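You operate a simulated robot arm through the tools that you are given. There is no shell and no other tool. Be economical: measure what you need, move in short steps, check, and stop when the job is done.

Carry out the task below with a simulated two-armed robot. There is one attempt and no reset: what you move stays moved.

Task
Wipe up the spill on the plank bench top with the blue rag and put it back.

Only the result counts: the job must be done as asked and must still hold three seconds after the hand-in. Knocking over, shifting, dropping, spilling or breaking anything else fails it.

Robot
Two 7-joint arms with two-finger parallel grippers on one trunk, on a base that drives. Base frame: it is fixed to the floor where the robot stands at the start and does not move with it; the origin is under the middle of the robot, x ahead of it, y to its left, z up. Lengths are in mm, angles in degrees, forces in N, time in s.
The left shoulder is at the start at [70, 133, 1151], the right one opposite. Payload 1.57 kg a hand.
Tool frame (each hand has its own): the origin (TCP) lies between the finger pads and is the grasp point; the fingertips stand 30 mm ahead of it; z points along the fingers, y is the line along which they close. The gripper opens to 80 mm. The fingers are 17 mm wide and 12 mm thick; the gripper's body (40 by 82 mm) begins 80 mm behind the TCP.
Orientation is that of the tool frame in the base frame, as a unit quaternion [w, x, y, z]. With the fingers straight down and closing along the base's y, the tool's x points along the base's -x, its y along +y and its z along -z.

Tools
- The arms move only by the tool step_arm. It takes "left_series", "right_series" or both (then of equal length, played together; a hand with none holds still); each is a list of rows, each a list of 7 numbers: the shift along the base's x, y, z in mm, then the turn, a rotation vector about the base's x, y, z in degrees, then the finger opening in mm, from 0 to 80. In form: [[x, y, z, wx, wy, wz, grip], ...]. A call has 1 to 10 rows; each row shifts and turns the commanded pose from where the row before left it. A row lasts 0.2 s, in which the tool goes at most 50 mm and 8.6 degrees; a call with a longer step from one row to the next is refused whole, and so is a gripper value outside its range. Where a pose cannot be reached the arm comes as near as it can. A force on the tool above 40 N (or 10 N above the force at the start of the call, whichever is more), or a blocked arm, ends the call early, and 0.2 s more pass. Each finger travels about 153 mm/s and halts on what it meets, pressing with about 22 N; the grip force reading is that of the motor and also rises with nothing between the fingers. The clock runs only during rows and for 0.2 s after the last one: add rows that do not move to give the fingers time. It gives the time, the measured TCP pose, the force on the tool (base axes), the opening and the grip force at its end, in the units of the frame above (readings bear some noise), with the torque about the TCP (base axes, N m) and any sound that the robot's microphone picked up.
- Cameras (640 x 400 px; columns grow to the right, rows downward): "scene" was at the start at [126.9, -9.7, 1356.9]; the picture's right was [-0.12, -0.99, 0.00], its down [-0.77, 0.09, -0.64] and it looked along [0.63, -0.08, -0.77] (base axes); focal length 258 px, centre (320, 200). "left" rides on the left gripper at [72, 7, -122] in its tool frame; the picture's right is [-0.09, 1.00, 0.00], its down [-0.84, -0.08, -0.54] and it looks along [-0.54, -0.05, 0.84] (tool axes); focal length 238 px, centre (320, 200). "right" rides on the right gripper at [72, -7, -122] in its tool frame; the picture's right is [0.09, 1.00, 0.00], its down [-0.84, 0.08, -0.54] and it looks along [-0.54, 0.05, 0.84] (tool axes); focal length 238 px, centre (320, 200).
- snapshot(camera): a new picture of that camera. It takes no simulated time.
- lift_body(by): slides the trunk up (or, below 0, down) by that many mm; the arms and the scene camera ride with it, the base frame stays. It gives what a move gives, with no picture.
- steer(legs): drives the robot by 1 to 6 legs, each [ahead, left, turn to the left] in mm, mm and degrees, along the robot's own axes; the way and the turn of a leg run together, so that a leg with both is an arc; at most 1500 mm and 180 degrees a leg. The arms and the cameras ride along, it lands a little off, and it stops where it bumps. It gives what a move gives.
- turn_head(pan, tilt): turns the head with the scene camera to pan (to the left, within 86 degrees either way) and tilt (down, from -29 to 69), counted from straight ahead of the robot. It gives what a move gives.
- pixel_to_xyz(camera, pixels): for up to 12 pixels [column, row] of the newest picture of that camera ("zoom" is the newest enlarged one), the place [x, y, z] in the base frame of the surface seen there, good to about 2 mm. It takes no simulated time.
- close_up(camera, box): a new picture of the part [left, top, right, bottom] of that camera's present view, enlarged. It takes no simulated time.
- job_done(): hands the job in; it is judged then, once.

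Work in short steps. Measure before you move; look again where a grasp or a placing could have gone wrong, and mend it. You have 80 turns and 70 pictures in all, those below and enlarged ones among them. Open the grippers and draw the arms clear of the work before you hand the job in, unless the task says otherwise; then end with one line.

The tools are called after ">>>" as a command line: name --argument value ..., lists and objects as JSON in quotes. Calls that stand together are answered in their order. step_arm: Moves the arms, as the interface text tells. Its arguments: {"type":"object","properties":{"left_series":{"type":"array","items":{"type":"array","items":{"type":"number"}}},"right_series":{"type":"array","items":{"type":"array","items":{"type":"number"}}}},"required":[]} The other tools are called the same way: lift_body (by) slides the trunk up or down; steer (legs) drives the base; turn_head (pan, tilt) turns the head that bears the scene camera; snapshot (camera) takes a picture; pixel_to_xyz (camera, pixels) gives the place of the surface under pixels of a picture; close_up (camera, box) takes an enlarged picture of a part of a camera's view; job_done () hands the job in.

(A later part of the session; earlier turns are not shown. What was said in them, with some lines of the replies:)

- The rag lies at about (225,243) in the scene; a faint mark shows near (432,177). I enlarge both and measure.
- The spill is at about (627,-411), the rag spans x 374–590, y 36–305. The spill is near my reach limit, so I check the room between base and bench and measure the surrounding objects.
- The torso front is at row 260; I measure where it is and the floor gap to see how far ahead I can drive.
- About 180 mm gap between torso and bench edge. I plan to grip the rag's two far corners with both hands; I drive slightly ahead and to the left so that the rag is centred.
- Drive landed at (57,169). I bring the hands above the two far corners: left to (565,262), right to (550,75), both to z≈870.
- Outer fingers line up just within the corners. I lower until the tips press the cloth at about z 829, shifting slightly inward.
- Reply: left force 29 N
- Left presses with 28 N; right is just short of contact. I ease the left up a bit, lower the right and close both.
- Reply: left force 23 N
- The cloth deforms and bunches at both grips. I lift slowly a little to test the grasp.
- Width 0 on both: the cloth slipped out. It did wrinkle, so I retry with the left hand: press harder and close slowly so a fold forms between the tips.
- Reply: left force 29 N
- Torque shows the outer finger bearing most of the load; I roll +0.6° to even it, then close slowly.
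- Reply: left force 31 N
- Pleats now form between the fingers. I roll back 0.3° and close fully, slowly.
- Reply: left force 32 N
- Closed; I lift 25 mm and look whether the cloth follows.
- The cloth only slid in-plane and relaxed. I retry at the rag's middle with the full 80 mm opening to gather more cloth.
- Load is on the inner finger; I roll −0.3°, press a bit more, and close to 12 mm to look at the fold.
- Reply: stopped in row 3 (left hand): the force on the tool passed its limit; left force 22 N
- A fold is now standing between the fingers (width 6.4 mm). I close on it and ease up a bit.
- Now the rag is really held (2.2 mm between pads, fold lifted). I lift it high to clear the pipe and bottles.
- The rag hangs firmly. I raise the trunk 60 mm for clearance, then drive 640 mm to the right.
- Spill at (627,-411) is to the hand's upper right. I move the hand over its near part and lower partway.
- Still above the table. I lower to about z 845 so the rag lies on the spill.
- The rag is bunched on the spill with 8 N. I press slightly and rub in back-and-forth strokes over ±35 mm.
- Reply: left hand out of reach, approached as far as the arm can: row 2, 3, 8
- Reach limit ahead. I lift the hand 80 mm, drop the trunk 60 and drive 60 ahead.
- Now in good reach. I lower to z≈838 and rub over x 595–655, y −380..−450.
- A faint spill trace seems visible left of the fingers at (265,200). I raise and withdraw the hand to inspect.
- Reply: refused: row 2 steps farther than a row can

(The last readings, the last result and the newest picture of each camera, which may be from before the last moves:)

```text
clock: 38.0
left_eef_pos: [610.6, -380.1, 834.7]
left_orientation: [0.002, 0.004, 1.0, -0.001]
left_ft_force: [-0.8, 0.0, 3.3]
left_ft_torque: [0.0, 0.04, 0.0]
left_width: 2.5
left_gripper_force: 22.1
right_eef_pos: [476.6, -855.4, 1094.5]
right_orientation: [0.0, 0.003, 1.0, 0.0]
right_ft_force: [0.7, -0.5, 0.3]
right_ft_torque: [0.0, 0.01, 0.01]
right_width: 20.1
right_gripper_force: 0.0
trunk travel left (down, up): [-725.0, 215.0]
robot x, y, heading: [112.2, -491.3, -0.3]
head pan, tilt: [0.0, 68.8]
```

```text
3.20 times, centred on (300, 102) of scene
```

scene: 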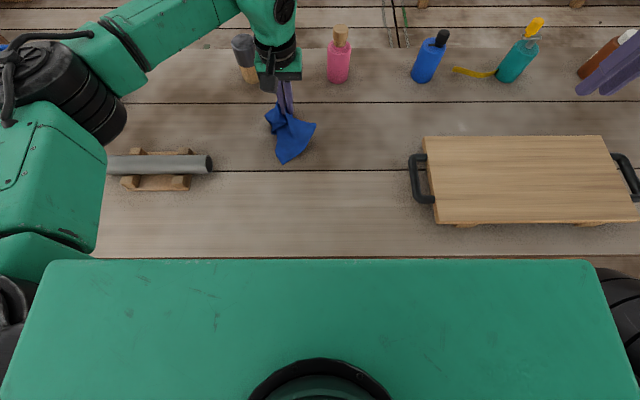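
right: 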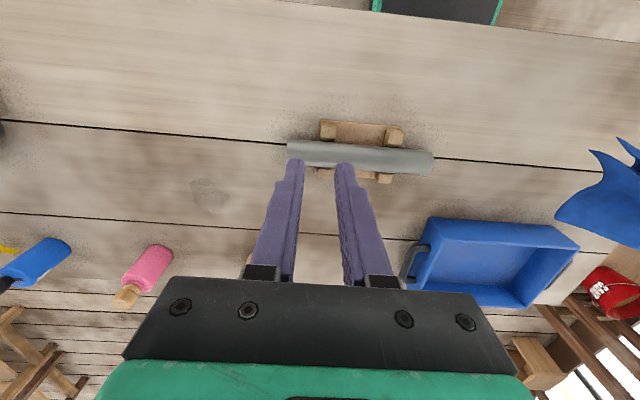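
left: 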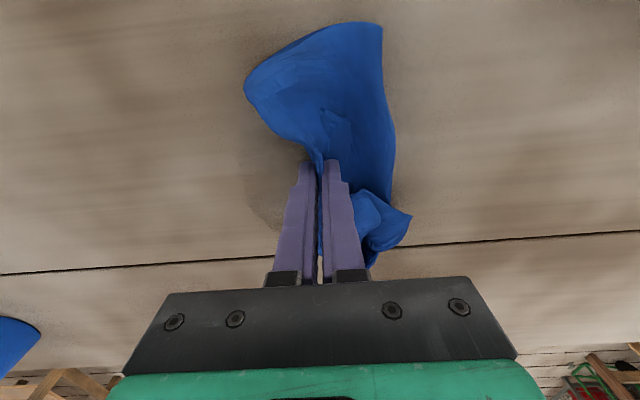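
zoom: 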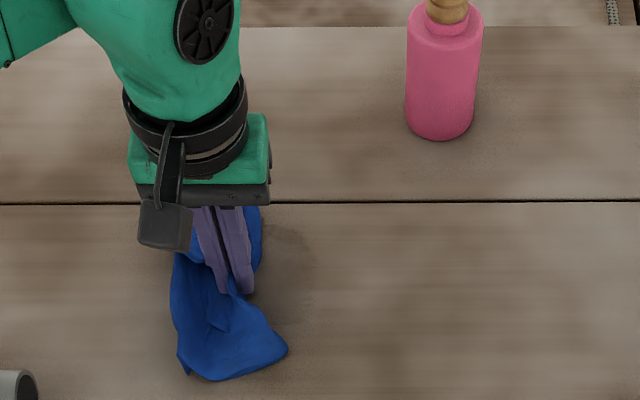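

The step was too long. I split it smaller.

>>> step_arm --left_series '[[-10, 15, 30, 0, 0, 0, 0], [-25, 20, 30, 0, 0, 0, 0], [-35, 10, 20, 0, 0, 0, 0], [-40, 10, 0, 0, 0, 0, 0], [-40, 0, 0, 0, 0, 0, 0]]'

>>> close_up --camera "scene" --box '[200, 40, 400, 165]'

>>> pixel_to_xyz --camera "zoom" --pixels '[[290, 240], [250, 240], [320, 240], [290, 270]]'

```text
clock: 39.2
left_eef_pos: [459.9, -324.1, 913.8]
left_orientation: [0.002, 0.002, 1.0, -0.001]
left_ft_force: [0.0, -0.6, -0.1]
left_ft_torque: [-0.02, -0.02, 0.02]
left_width: 2.6
left_gripper_force: 22.2
right_eef_pos: [475.6, -855.7, 1094.4]
right_orientation: [0.001, 0.004, 1.0, -0.001]
right_ft_force: [1.0, -0.4, -1.0]
right_ft_torque: [0.01, -0.02, -0.01]
right_width: 19.9
right_gripper_force: 0.1
trunk travel left (down, up): [-725.0, 215.0]
robot x, y, heading: [109.9, -488.8, -0.5]
head pan, tilt: [0.0, 68.8]
```

```text
3.20 times, centred on (300, 102) of scene
```

zoom: 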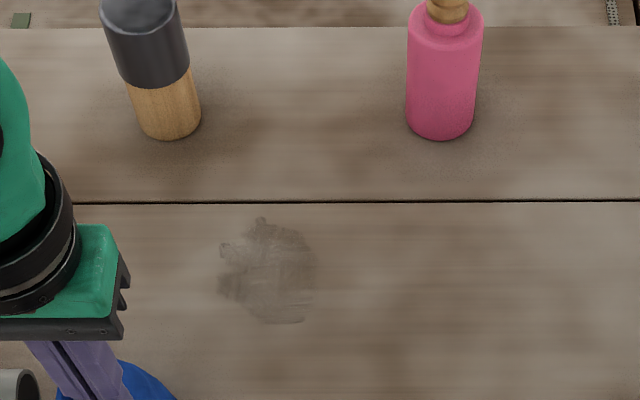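

```text
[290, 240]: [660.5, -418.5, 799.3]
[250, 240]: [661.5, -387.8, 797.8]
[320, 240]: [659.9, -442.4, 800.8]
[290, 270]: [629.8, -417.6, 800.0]
```

The spill has lightened in streaks but remains at x 575–680, y −365..−437. I go back for more rubbing with firmer pressure.

>>> step_arm --left_series '[[20, -25, 0, 0, 0, 0, 0], [35, -25, 0, 0, 0, 0, 0], [40, -25, 0, 0, 0, 0, 0], [40, -5, -20, 0, 0, 0, 0], [0, 0, -25, 0, 0, 0, 0], [0, 0, -25, 0, 0, 0, 0], [0, 0, -10, 0, 0, 0, 0], [0, 0, -3, 0, 0, 0, 0]]'

>>> step_arm --left_series '[[20, 0, 0, 0, 0, 0, 0], [25, 0, 0, 0, 0, 0, 0], [25, 0, 0, 0, 0, 0, 0], [15, 10, 0, 0, 0, 0, 0], [-25, 0, 0, 0, 0, 0, 0], [-25, 0, 0, 0, 0, 0, 0], [-25, 0, 0, 0, 0, 0, 0], [-20, 10, 0, 0, 0, 0, 0], [25, 0, 0, 0, 0, 0, 0], [25, 0, 0, 0, 0, 0, 0]]'

>>> step_arm --left_series '[[25, 0, 0, 0, 0, 0, 0], [20, 10, 0, 0, 0, 0, 0], [-25, 0, 0, 0, 0, 0, 0], [-25, 0, 0, 0, 0, 0, 0], [-25, 0, 0, 0, 0, 0, 0], [-20, -45, 0, 0, 0, 0, 0], [25, 0, 0, 0, 0, 0, 0], [25, 0, 0, 0, 0, 0, 0], [25, 0, 0, 0, 0, 0, 0], [15, -10, 0, 0, 0, 0, 0]]'

>>> snapshot --camera "left"

```text
clock: 41.0
left_eef_pos: [595.1, -406.0, 833.5]
left_orientation: [0.004, 0.003, 1.0, -0.001]
left_ft_force: [2.4, 1.0, 19.1]
left_ft_torque: [0.12, -0.14, -0.01]
left_width: 2.5
left_gripper_force: 21.8
right_eef_pos: [474.0, -856.2, 1094.9]
right_orientation: [0.001, 0.005, 1.0, 0.0]
right_ft_force: [-0.6, 0.6, 0.2]
right_ft_torque: [0.03, 0.0, -0.01]
right_width: 20.0
right_gripper_force: 0.1
trunk travel left (down, up): [-725.0, 215.0]
robot x, y, heading: [113.5, -489.9, -0.5]
head pan, tilt: [0.0, 68.8]
```

```text
clock: 43.2
left_eef_pos: [633.7, -383.8, 834.2]
left_orientation: [0.002, 0.003, 1.0, 0.0]
left_ft_force: [-1.9, 0.2, 8.6]
left_ft_torque: [0.0, 0.03, 0.02]
left_width: 2.4
left_gripper_force: 21.9
right_eef_pos: [474.6, -856.8, 1094.5]
right_orientation: [0.001, 0.004, 1.0, 0.0]
right_ft_force: [-0.1, 0.5, -0.5]
right_ft_torque: [0.01, -0.01, 0.01]
right_width: 19.9
right_gripper_force: 0.1
trunk travel left (down, up): [-725.0, 215.0]
robot x, y, heading: [109.6, -486.7, -0.2]
head pan, tilt: [0.0, 68.8]
```

```text
clock: 45.4
left_eef_pos: [673.5, -428.3, 834.1]
left_orientation: [0.003, 0.003, 1.0, 0.0]
left_ft_force: [-3.8, 2.8, 14.1]
left_ft_torque: [0.19, 0.06, 0.01]
left_width: 2.3
left_gripper_force: 22.0
right_eef_pos: [473.9, -856.3, 1094.1]
right_orientation: [0.002, 0.005, 1.0, 0.0]
right_ft_force: [-0.6, -0.4, 0.8]
right_ft_torque: [0.0, 0.0, 0.0]
right_width: 20.1
right_gripper_force: 0.0
trunk travel left (down, up): [-725.0, 215.0]
robot x, y, heading: [116.6, -486.0, -0.1]
head pan, tilt: [0.0, 68.8]
```

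```text
32 pictures are left
```

left: 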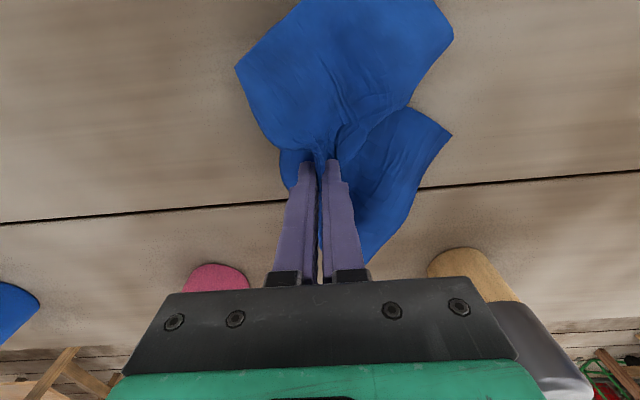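

The rag is spread well over the spill. Another set of strokes, then withdraw toward me to inspect.

>>> step_arm --left_series '[[-25, 0, 0, 0, 0, 0, 0], [-25, 0, 0, 0, 0, 0, 0], [-25, 0, 0, 0, 0, 0, 0], [-20, 20, 0, 0, 0, 0, 0], [25, 0, 0, 0, 0, 0, 0], [25, 0, 0, 0, 0, 0, 0], [25, 0, 0, 0, 0, 0, 0], [-25, 20, 0, 0, 0, 0, 0], [-25, 0, 0, 0, 0, 0, 0], [-25, 0, 0, 0, 0, 0, 0]]'

>>> step_arm --left_series '[[-25, -20, 0, 0, 0, 0, 0], [-25, 0, 0, 0, 0, 0, 0], [-35, 0, 0, 0, 0, 0, 0], [-35, 0, 20, 0, 0, 0, 0], [-20, 30, 30, 0, 0, 0, 0], [0, 30, 20, 0, 0, 0, 0], [0, 0, 0, 0, 0, 0, 0]]'

>>> close_up --camera "scene" --box '[200, 40, 400, 165]'

```text
clock: 47.6
left_eef_pos: [582.6, -388.9, 833.7]
left_orientation: [0.004, 0.003, 1.0, -0.001]
left_ft_force: [5.9, -0.9, 23.3]
left_ft_torque: [0.13, -0.28, -0.03]
left_width: 2.6
left_gripper_force: 21.6
right_eef_pos: [475.2, -856.7, 1095.2]
right_orientation: [0.002, 0.004, 1.0, 0.0]
right_ft_force: [0.0, 0.0, -0.1]
right_ft_torque: [0.0, 0.02, -0.01]
right_width: 20.1
right_gripper_force: 0.1
trunk travel left (down, up): [-725.0, 215.0]
robot x, y, heading: [113.7, -490.8, -0.3]
head pan, tilt: [0.0, 68.8]
```

```text
clock: 49.2
left_eef_pos: [436.6, -346.8, 902.7]
left_orientation: [0.002, 0.003, 1.0, 0.001]
left_ft_force: [0.9, 1.1, -0.5]
left_ft_torque: [0.0, 0.01, 0.01]
left_width: 2.2
left_gripper_force: 22.2
right_eef_pos: [477.5, -857.1, 1094.0]
right_orientation: [-0.001, 0.004, 1.0, -0.001]
right_ft_force: [0.5, -0.3, 0.4]
right_ft_torque: [0.01, 0.04, -0.02]
right_width: 19.9
right_gripper_force: 0.0
trunk travel left (down, up): [-725.0, 215.0]
robot x, y, heading: [111.5, -488.3, -0.4]
head pan, tilt: [0.0, 68.8]
```

```text
3.20 times, centred on (300, 102) of scene
```

zoom: 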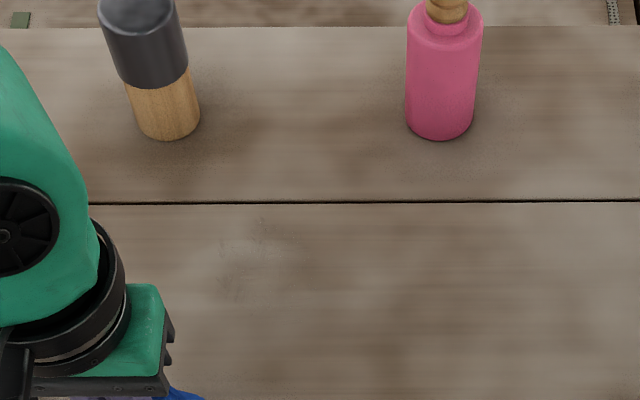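

Nearly gone; a faint residue near zoom (235,270). I enlarge tightly.

>>> close_up --camera "scene" --box '[255, 95, 319, 135]'

>>> pixel_to_xyz --camera "zoom" --pixels '[[130, 150], [250, 130], [190, 250], [350, 150]]'

```text
10.00 times, centred on (287, 115) of scene
```

zoom: 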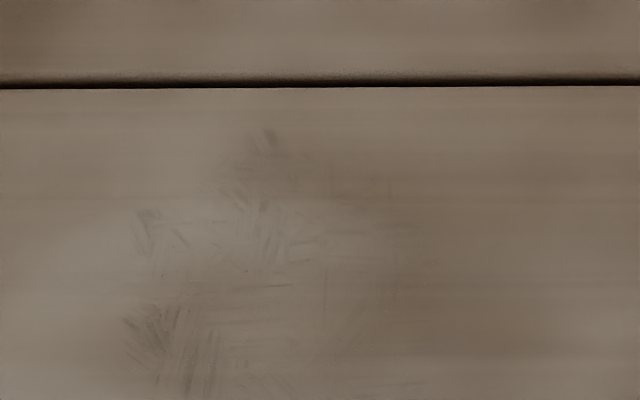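

```text
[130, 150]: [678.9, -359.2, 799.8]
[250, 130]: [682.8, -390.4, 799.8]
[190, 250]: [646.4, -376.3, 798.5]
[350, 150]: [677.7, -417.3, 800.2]
```

Residue lies at x 600–685, y −355..−400. I rub there again with y-strokes shifted left.

>>> step_arm --left_series '[[40, -6, 0, 0, 0, 0, 0], [40, -6, 0, 0, 0, 0, 0], [40, -4, 0, 0, 0, 0, 0], [35, 0, -20, 0, 0, 0, 0], [0, 0, -20, 0, 0, 0, 0], [0, 0, -20, 0, 0, 0, 0], [0, 0, -10, 0, 0, 0, 0]]'

>>> step_arm --left_series '[[25, 0, 0, 0, 0, 0, 0], [25, 0, 0, 0, 0, 0, 0], [25, 0, 0, 0, 0, 0, 0], [20, -10, 0, 0, 0, 0, 0], [-25, 0, 0, 0, 0, 0, 0], [-25, 0, 0, 0, 0, 0, 0], [-25, 0, 0, 0, 0, 0, 0], [-25, -10, 0, 0, 0, 0, 0], [25, 0, 0, 0, 0, 0, 0], [25, 0, 0, 0, 0, 0, 0]]'

>>> step_arm --left_series '[[25, 0, 0, 0, 0, 0, 0], [20, -10, 0, 0, 0, 0, 0], [-25, 0, 0, 0, 0, 0, 0], [-25, 0, 0, 0, 0, 0, 0], [-25, 0, 0, 0, 0, 0, 0], [-20, 40, 0, 0, 0, 0, 0], [25, 0, 0, 0, 0, 0, 0], [25, 0, 0, 0, 0, 0, 0], [25, 0, 0, 0, 0, 0, 0], [15, -40, 0, 0, 0, 0, 0]]'

>>> step_arm --left_series '[[-10, 25, 0, 0, 0, 0, 0], [-10, 20, 0, 0, 0, 0, 0], [-20, -25, 0, 0, 0, 0, 0], [-10, -25, 0, 0, 0, 0, 0], [-20, 25, 0, 0, 0, 0, 0], [0, 20, 0, 0, 0, 0, 0], [-25, -20, 0, 0, 0, 0, 0], [-35, -20, 0, 0, 0, 0, 0], [-40, 0, 20, 0, 0, 0, 0], [-40, 0, 25, 0, 0, 0, 0]]'

>>> step_arm --left_series '[[-20, 20, 25, 0, 0, 0, 0], [-10, 20, 0, 0, 0, 0, 0], [0, 0, 0, 0, 0, 0, 0]]'

>>> close_up --camera "scene" --box '[239, 80, 335, 140]'

```text
clock: 50.8
left_eef_pos: [594.7, -362.2, 835.3]
left_orientation: [0.006, 0.002, 1.0, -0.002]
left_ft_force: [3.7, 0.8, 11.9]
left_ft_torque: [0.0, -0.18, 0.0]
left_width: 2.3
left_gripper_force: 22.2
right_eef_pos: [473.7, -855.8, 1094.6]
right_orientation: [0.002, 0.004, 1.0, 0.0]
right_ft_force: [-1.5, -0.1, 0.3]
right_ft_torque: [0.02, 0.0, -0.03]
right_width: 20.1
right_gripper_force: 0.1
trunk travel left (down, up): [-725.0, 215.0]
robot x, y, heading: [116.0, -488.0, -0.7]
head pan, tilt: [0.0, 68.8]
```

```text
clock: 53.0
left_eef_pos: [639.2, -387.4, 835.7]
left_orientation: [0.004, 0.003, 1.0, 0.0]
left_ft_force: [-4.0, -0.9, 16.4]
left_ft_torque: [-0.06, 0.09, -0.01]
left_width: 2.7
left_gripper_force: 22.1
right_eef_pos: [474.0, -857.5, 1095.3]
right_orientation: [0.002, 0.004, 1.0, 0.0]
right_ft_force: [-0.3, -0.4, -0.4]
right_ft_torque: [-0.01, -0.06, 0.0]
right_width: 20.0
right_gripper_force: 0.1
trunk travel left (down, up): [-725.0, 215.0]
robot x, y, heading: [114.4, -485.9, -0.3]
head pan, tilt: [0.0, 68.8]
```

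```text
clock: 55.2
left_eef_pos: [678.1, -396.3, 833.9]
left_orientation: [0.004, 0.003, 1.0, 0.001]
left_ft_force: [-0.4, 4.8, 15.2]
left_ft_torque: [0.16, 0.0, 0.01]
left_width: 2.4
left_gripper_force: 22.2
right_eef_pos: [473.3, -857.1, 1094.5]
right_orientation: [0.002, 0.004, 1.0, 0.0]
right_ft_force: [0.5, 0.0, -0.7]
right_ft_torque: [-0.01, 0.02, 0.01]
right_width: 19.7
right_gripper_force: 0.1
trunk travel left (down, up): [-725.0, 215.0]
robot x, y, heading: [113.7, -489.1, -0.1]
head pan, tilt: [0.0, 68.8]
```

```text
clock: 57.4
left_eef_pos: [469.0, -395.3, 876.2]
left_orientation: [0.002, 0.002, 1.0, -0.001]
left_ft_force: [-0.2, -0.3, 0.5]
left_ft_torque: [0.02, -0.06, 0.03]
left_width: 2.6
left_gripper_force: 22.1
right_eef_pos: [475.3, -856.0, 1094.6]
right_orientation: [0.002, 0.004, 1.0, 0.0]
right_ft_force: [1.3, -0.5, 0.1]
right_ft_torque: [0.02, -0.03, -0.01]
right_width: 19.5
right_gripper_force: 0.0
trunk travel left (down, up): [-725.0, 215.0]
robot x, y, heading: [115.7, -491.6, -0.4]
head pan, tilt: [0.0, 68.8]
```

```text
clock: 58.2
left_eef_pos: [440.6, -356.3, 901.2]
left_orientation: [0.002, 0.003, 1.0, -0.001]
left_ft_force: [1.0, -0.6, -0.3]
left_ft_torque: [0.02, 0.06, 0.03]
left_width: 2.2
left_gripper_force: 22.0
right_eef_pos: [476.7, -855.8, 1092.9]
right_orientation: [0.0, 0.004, 1.0, 0.001]
right_ft_force: [0.1, -0.6, 0.9]
right_ft_torque: [0.01, -0.01, -0.02]
right_width: 20.2
right_gripper_force: 0.0
trunk travel left (down, up): [-725.0, 215.0]
robot x, y, heading: [114.1, -491.8, -0.4]
head pan, tilt: [0.0, 68.8]
```

```text
6.67 times, centred on (287, 110) of scene
```

zoom: 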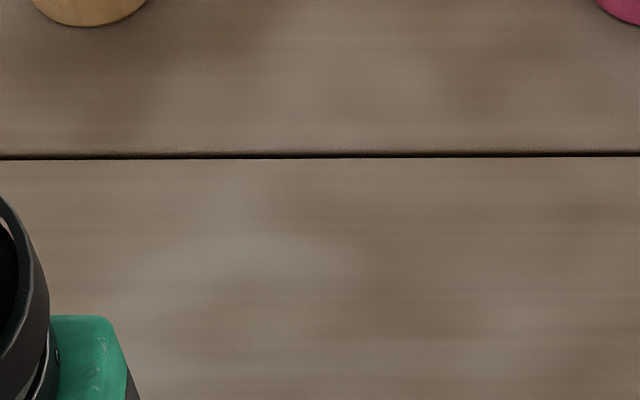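

The spill is gone. I raise the rag, lift the trunk and drive back to the rag's place.

>>> step_arm --left_series '[[10, 0, 25, 0, 0, 0, 0], [20, 0, 30, 0, 0, 0, 0], [20, 0, 30, 0, 0, 0, 0], [0, 0, 30, 0, 0, 0, 0], [0, 0, 30, 0, 0, 0, 0]]'

>>> lift_body --by 60

>>> steer --legs '[[-55, 0, 0], [0, 320, 0], [0, 315, 0.4]]'

>>> snapshot --camera "scene"

>>> snapshot --camera "right"

```text
clock: 59.4
left_eef_pos: [490.3, -354.3, 1047.5]
left_orientation: [0.002, 0.003, 1.0, -0.001]
left_ft_force: [0.0, -0.7, 0.2]
left_ft_torque: [-0.01, 0.0, 0.0]
left_width: 2.1
left_gripper_force: 21.5
right_eef_pos: [476.2, -857.0, 1094.2]
right_orientation: [0.0, 0.005, 1.0, 0.0]
right_ft_force: [-0.9, 0.0, -0.1]
right_ft_torque: [-0.02, -0.01, 0.01]
right_width: 19.7
right_gripper_force: 0.0
trunk travel left (down, up): [-725.0, 215.0]
robot x, y, heading: [110.9, -491.1, -0.5]
head pan, tilt: [0.0, 68.8]
```

```text
clock: 60.4
left_eef_pos: [490.5, -355.1, 1107.1]
left_orientation: [0.002, 0.002, 1.0, -0.001]
left_ft_force: [-0.1, -0.3, -1.1]
left_ft_torque: [0.0, -0.01, -0.03]
left_width: 2.4
left_gripper_force: 21.8
right_eef_pos: [477.0, -856.8, 1154.9]
right_orientation: [0.0, 0.004, 1.0, -0.001]
right_ft_force: [-0.5, -0.4, 0.2]
right_ft_torque: [0.0, 0.01, 0.01]
right_width: 20.0
right_gripper_force: 0.1
trunk travel left (down, up): [-785.0, 155.0]
robot x, y, heading: [116.3, -487.7, -0.2]
head pan, tilt: [0.0, 68.8]
```

```text
clock: 64.7
left_eef_pos: [439.0, 270.4, 1108.2]
left_orientation: [0.002, -0.001, 1.0, 0.0]
left_ft_force: [-0.2, 0.9, -0.4]
left_ft_torque: [0.0, 0.01, 0.0]
left_width: 2.1
left_gripper_force: 21.8
right_eef_pos: [426.8, -231.3, 1153.9]
right_orientation: [0.0, 0.002, 1.0, 0.0]
right_ft_force: [0.0, -0.5, 0.5]
right_ft_torque: [0.03, 0.0, 0.02]
right_width: 20.1
right_gripper_force: 0.1
trunk travel left (down, up): [-785.0, 155.0]
robot x, y, heading: [60.3, 134.9, -0.0]
head pan, tilt: [0.0, 68.8]
```

```text
28 pictures are left
```

scene: 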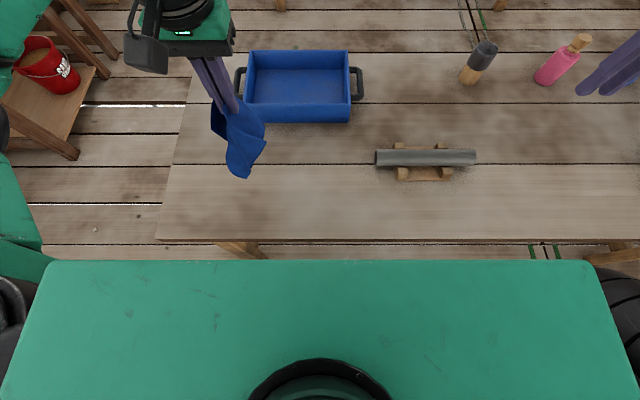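

```text
27 pictures are left
```

right: 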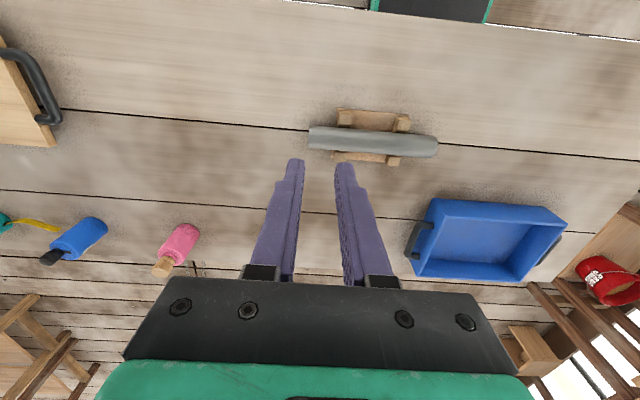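

I move the rag over its original middle (480,178) and lower it.

>>> step_arm --left_series '[[20, -40, 0, 0, 0, 0, 0], [21, -40, 0, 0, 0, 0, 0], [0, -12, -30, 0, 0, 0, 0], [0, 0, -40, 0, 0, 0, 0], [0, 0, -40, 0, 0, 0, 0], [0, 0, -40, 0, 0, 0, 0], [0, 0, -40, 0, 0, 0, 0], [0, 0, -30, 0, 0, 0, 0], [0, 0, -20, 0, 0, 0, 0], [0, 0, 0, 0, 0, 0, 0]]'

>>> step_arm --left_series '[[0, 0, -15, 0, 0, 0, 0], [0, 0, -10, 0, 0, 0, 0], [0, 0, -5, 0, 0, 0, 0], [0, 0, 0, 0, 0, 0, 0]]'

>>> close_up --camera "scene" --box '[190, 90, 430, 240]'

>>> snapshot --camera "left"

```text
clock: 66.9
left_eef_pos: [479.6, 178.6, 867.1]
left_orientation: [0.003, 0.0, 1.0, -0.001]
left_ft_force: [0.7, 0.2, -0.4]
left_ft_torque: [0.03, 0.0, 0.01]
left_width: 2.2
left_gripper_force: 22.2
right_eef_pos: [427.0, -229.2, 1154.0]
right_orientation: [0.0, 0.0, 1.0, 0.001]
right_ft_force: [0.0, 0.4, 0.0]
right_ft_torque: [0.01, -0.02, -0.02]
right_width: 19.9
right_gripper_force: 0.1
trunk travel left (down, up): [-785.0, 155.0]
robot x, y, heading: [60.1, 135.0, 0.2]
head pan, tilt: [0.0, 68.8]
```

```text
clock: 67.9
left_eef_pos: [478.0, 179.0, 836.4]
left_orientation: [0.002, 0.0, 1.0, -0.001]
left_ft_force: [0.3, 0.2, 2.6]
left_ft_torque: [0.06, 0.0, 0.01]
left_width: 2.4
left_gripper_force: 21.7
right_eef_pos: [427.4, -229.6, 1154.4]
right_orientation: [0.0, 0.0, 1.0, 0.0]
right_ft_force: [1.1, -0.1, 0.4]
right_ft_torque: [-0.02, 0.01, 0.02]
right_width: 19.9
right_gripper_force: 0.1
trunk travel left (down, up): [-785.0, 155.0]
robot x, y, heading: [63.1, 135.8, 0.1]
head pan, tilt: [0.0, 68.8]
```

```text
2.67 times, centred on (310, 165) of scene
```

zoom: 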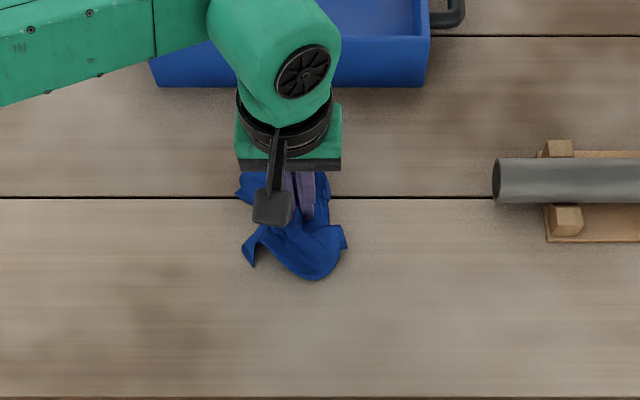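

```text
25 pictures are left
```

left: 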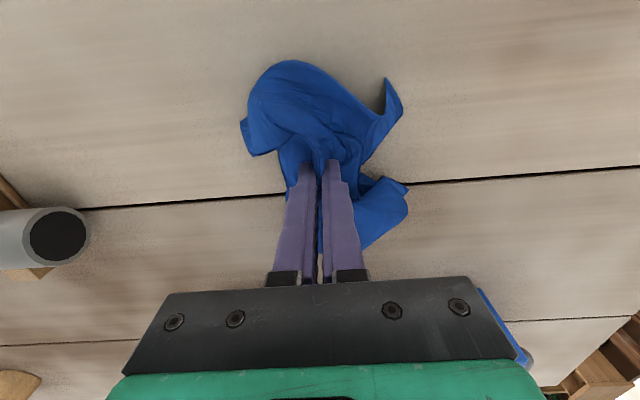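

It's heaped over its old place. I release slowly and rise, then look.

>>> step_arm --left_series '[[0, 0, 0, 0, 0, 0, 10], [0, 0, 0, 0, 0, 0, 25], [0, 0, 10, 0, 0, 0, 25], [0, 0, 25, 0, 0, 0, 25], [0, 0, 40, 0, 0, 0, 25], [0, 0, 45, 0, 0, 0, 25], [-30, 30, 30, 0, 0, 0, 25], [-20, 40, 0, 0, 0, 0, 25]]'

>>> close_up --camera "scene" --box '[190, 90, 430, 240]'

>>> pixel_to_xyz --camera "zoom" --pixels '[[245, 170], [240, 250], [345, 240], [305, 270], [335, 180], [290, 210]]'

>>> snapshot --camera "left"

```text
refused: row 7 steps farther than a row can; nothing moved
```

```text
2.67 times, centred on (310, 165) of scene
```

zoom: 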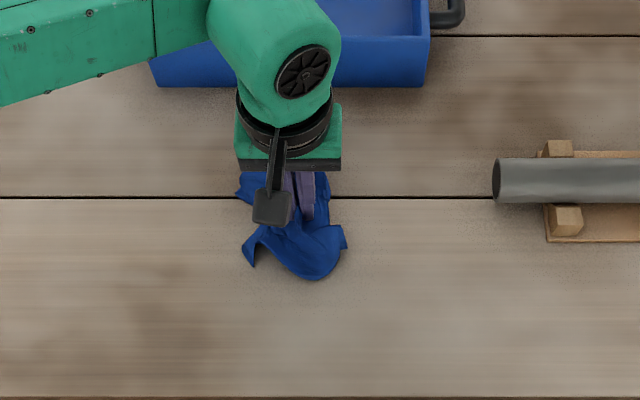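

```text
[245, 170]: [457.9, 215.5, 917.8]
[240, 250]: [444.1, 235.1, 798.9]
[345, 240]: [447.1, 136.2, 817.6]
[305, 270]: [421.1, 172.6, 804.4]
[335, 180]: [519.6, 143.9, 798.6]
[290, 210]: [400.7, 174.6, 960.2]
```

```text
23 pictures are left
```

left: 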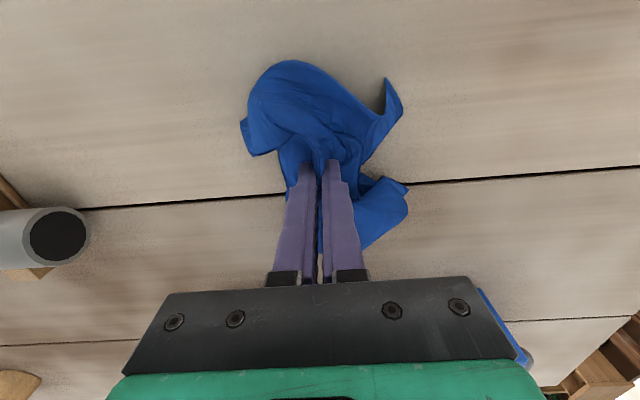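

A row was again too long; I correct it and release.

>>> step_arm --left_series '[[0, 0, 0, 0, 0, 0, 10], [0, 0, 0, 0, 0, 0, 25], [0, 0, 10, 0, 0, 0, 25], [0, 0, 25, 0, 0, 0, 25], [0, 0, 40, 0, 0, 0, 25], [0, 0, 45, 0, 0, 0, 25], [-20, 30, 30, 0, 0, 0, 25], [-20, 40, 0, 0, 0, 0, 25]]'

>>> close_up --camera "scene" --box '[230, 120, 390, 220]'

>>> snapshot --camera "left"

```text
clock: 69.7
left_eef_pos: [434.3, 251.2, 985.8]
left_orientation: [0.002, -0.001, 1.0, -0.002]
left_ft_force: [-0.2, -0.5, 0.6]
left_ft_torque: [-0.05, -0.02, 0.02]
left_width: 25.0
left_gripper_force: 0.0
right_eef_pos: [425.7, -226.0, 1155.9]
right_orientation: [0.0, 0.001, 1.0, -0.001]
right_ft_force: [-0.3, 0.7, 0.6]
right_ft_torque: [0.0, 0.02, -0.04]
right_width: 20.1
right_gripper_force: 0.1
trunk travel left (down, up): [-785.0, 155.0]
robot x, y, heading: [60.2, 132.0, -0.1]
head pan, tilt: [0.0, 68.8]
```

```text
4.00 times, centred on (310, 170) of scene
```

zoom: 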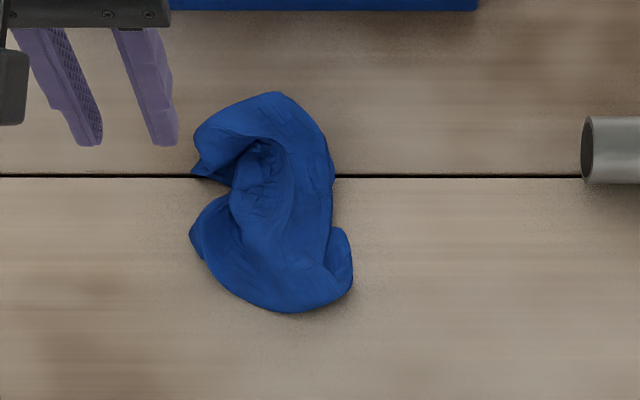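

```text
21 pictures are left
```

left: 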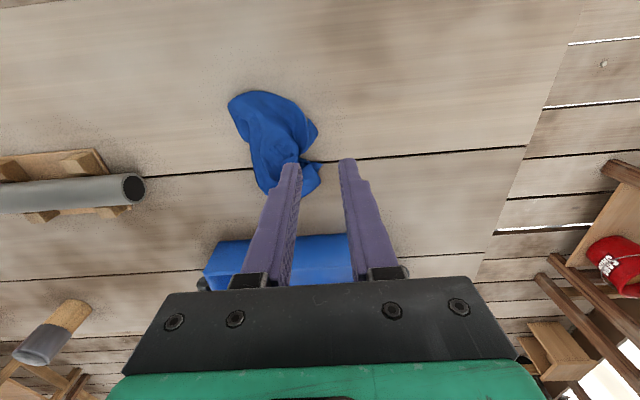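

The rag is free and resting as a heap. I measure its outline against the original middle (482,174).

>>> pixel_to_xyz --camera "zoom" --pixels '[[195, 165], [280, 95], [330, 160], [350, 270], [290, 308], [195, 235], [270, 200]]'

```text
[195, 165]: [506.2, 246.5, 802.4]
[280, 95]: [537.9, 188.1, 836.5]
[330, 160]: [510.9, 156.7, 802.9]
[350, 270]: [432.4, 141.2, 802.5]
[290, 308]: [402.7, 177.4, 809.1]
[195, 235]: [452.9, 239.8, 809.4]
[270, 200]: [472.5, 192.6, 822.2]
```

The heap's middle is about (475,190), within 20 mm of the rag's original middle. I open both grippers, draw the left arm back, and take a last look at the whole bench.

>>> step_arm --left_series '[[-20, 20, 30, 0, 0, 0, 80], [-30, 20, 30, 0, 0, 0, 80], [-30, 20, 20, 0, 0, 0, 80], [0, 0, 0, 0, 0, 0, 80], [0, 0, 0, 0, 0, 0, 80]]' --right_series '[[0, -20, 0, 0, 0, 0, 80], [0, -20, 0, 0, 0, 0, 80], [0, -20, 0, 0, 0, 0, 80], [0, 0, 0, 0, 0, 0, 80], [0, 0, 0, 0, 0, 0, 80]]'

>>> turn_head --pan -15 --tilt 52

>>> snapshot --camera "scene"

>>> snapshot --camera "right"

```text
clock: 70.9
left_eef_pos: [357.0, 309.0, 1066.9]
left_orientation: [0.003, 0.0, 1.0, 0.0]
left_ft_force: [0.5, 1.0, 0.2]
left_ft_torque: [0.02, 0.03, -0.04]
left_width: 79.9
left_gripper_force: 0.0
right_eef_pos: [427.4, -292.0, 1153.3]
right_orientation: [0.0, 0.001, 1.0, 0.0]
right_ft_force: [-0.1, 0.4, -0.2]
right_ft_torque: [-0.01, 0.01, -0.01]
right_width: 79.9
right_gripper_force: 0.0
trunk travel left (down, up): [-785.0, 155.0]
robot x, y, heading: [58.6, 133.1, 0.0]
head pan, tilt: [0.0, 68.8]
```

```text
clock: 71.7
left_eef_pos: [358.7, 309.2, 1067.2]
left_orientation: [0.003, 0.0, 1.0, 0.0]
left_ft_force: [-0.2, 0.4, 0.2]
left_ft_torque: [-0.04, 0.0, 0.02]
left_width: 80.0
left_gripper_force: 0.1
right_eef_pos: [426.7, -292.9, 1153.9]
right_orientation: [-0.001, 0.001, 1.0, 0.0]
right_ft_force: [0.4, -0.2, -0.8]
right_ft_torque: [0.01, -0.01, -0.03]
right_width: 79.9
right_gripper_force: 0.0
trunk travel left (down, up): [-785.0, 155.0]
robot x, y, heading: [61.7, 135.4, 0.2]
head pan, tilt: [-15.0, 52.0]
```

```text
20 pictures are left
```

scene: 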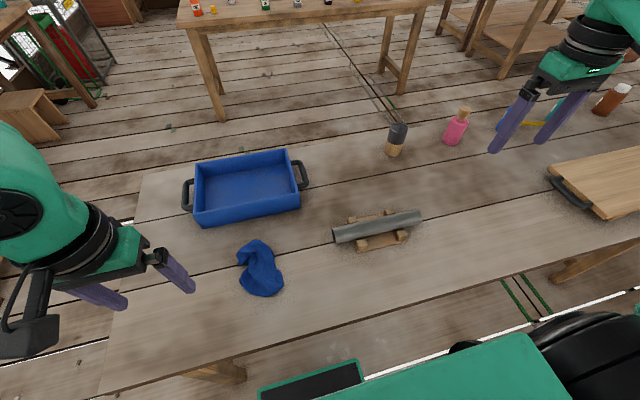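

```text
19 pictures are left
```

right: 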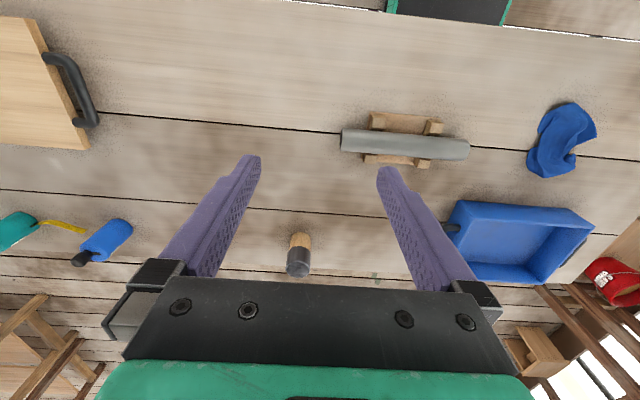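

All other objects stand as before, the spill is gone, the rag is back and the hands are clear. I hand it in.

>>> job_done

```text
The job is handed in.
```

The spill is wiped up and the blue rag is back in its place, about 20 mm from its original middle, but bunched in a heap rather than spread flat as it was at the start. The other objects look unmoved, and I've handed the job in.
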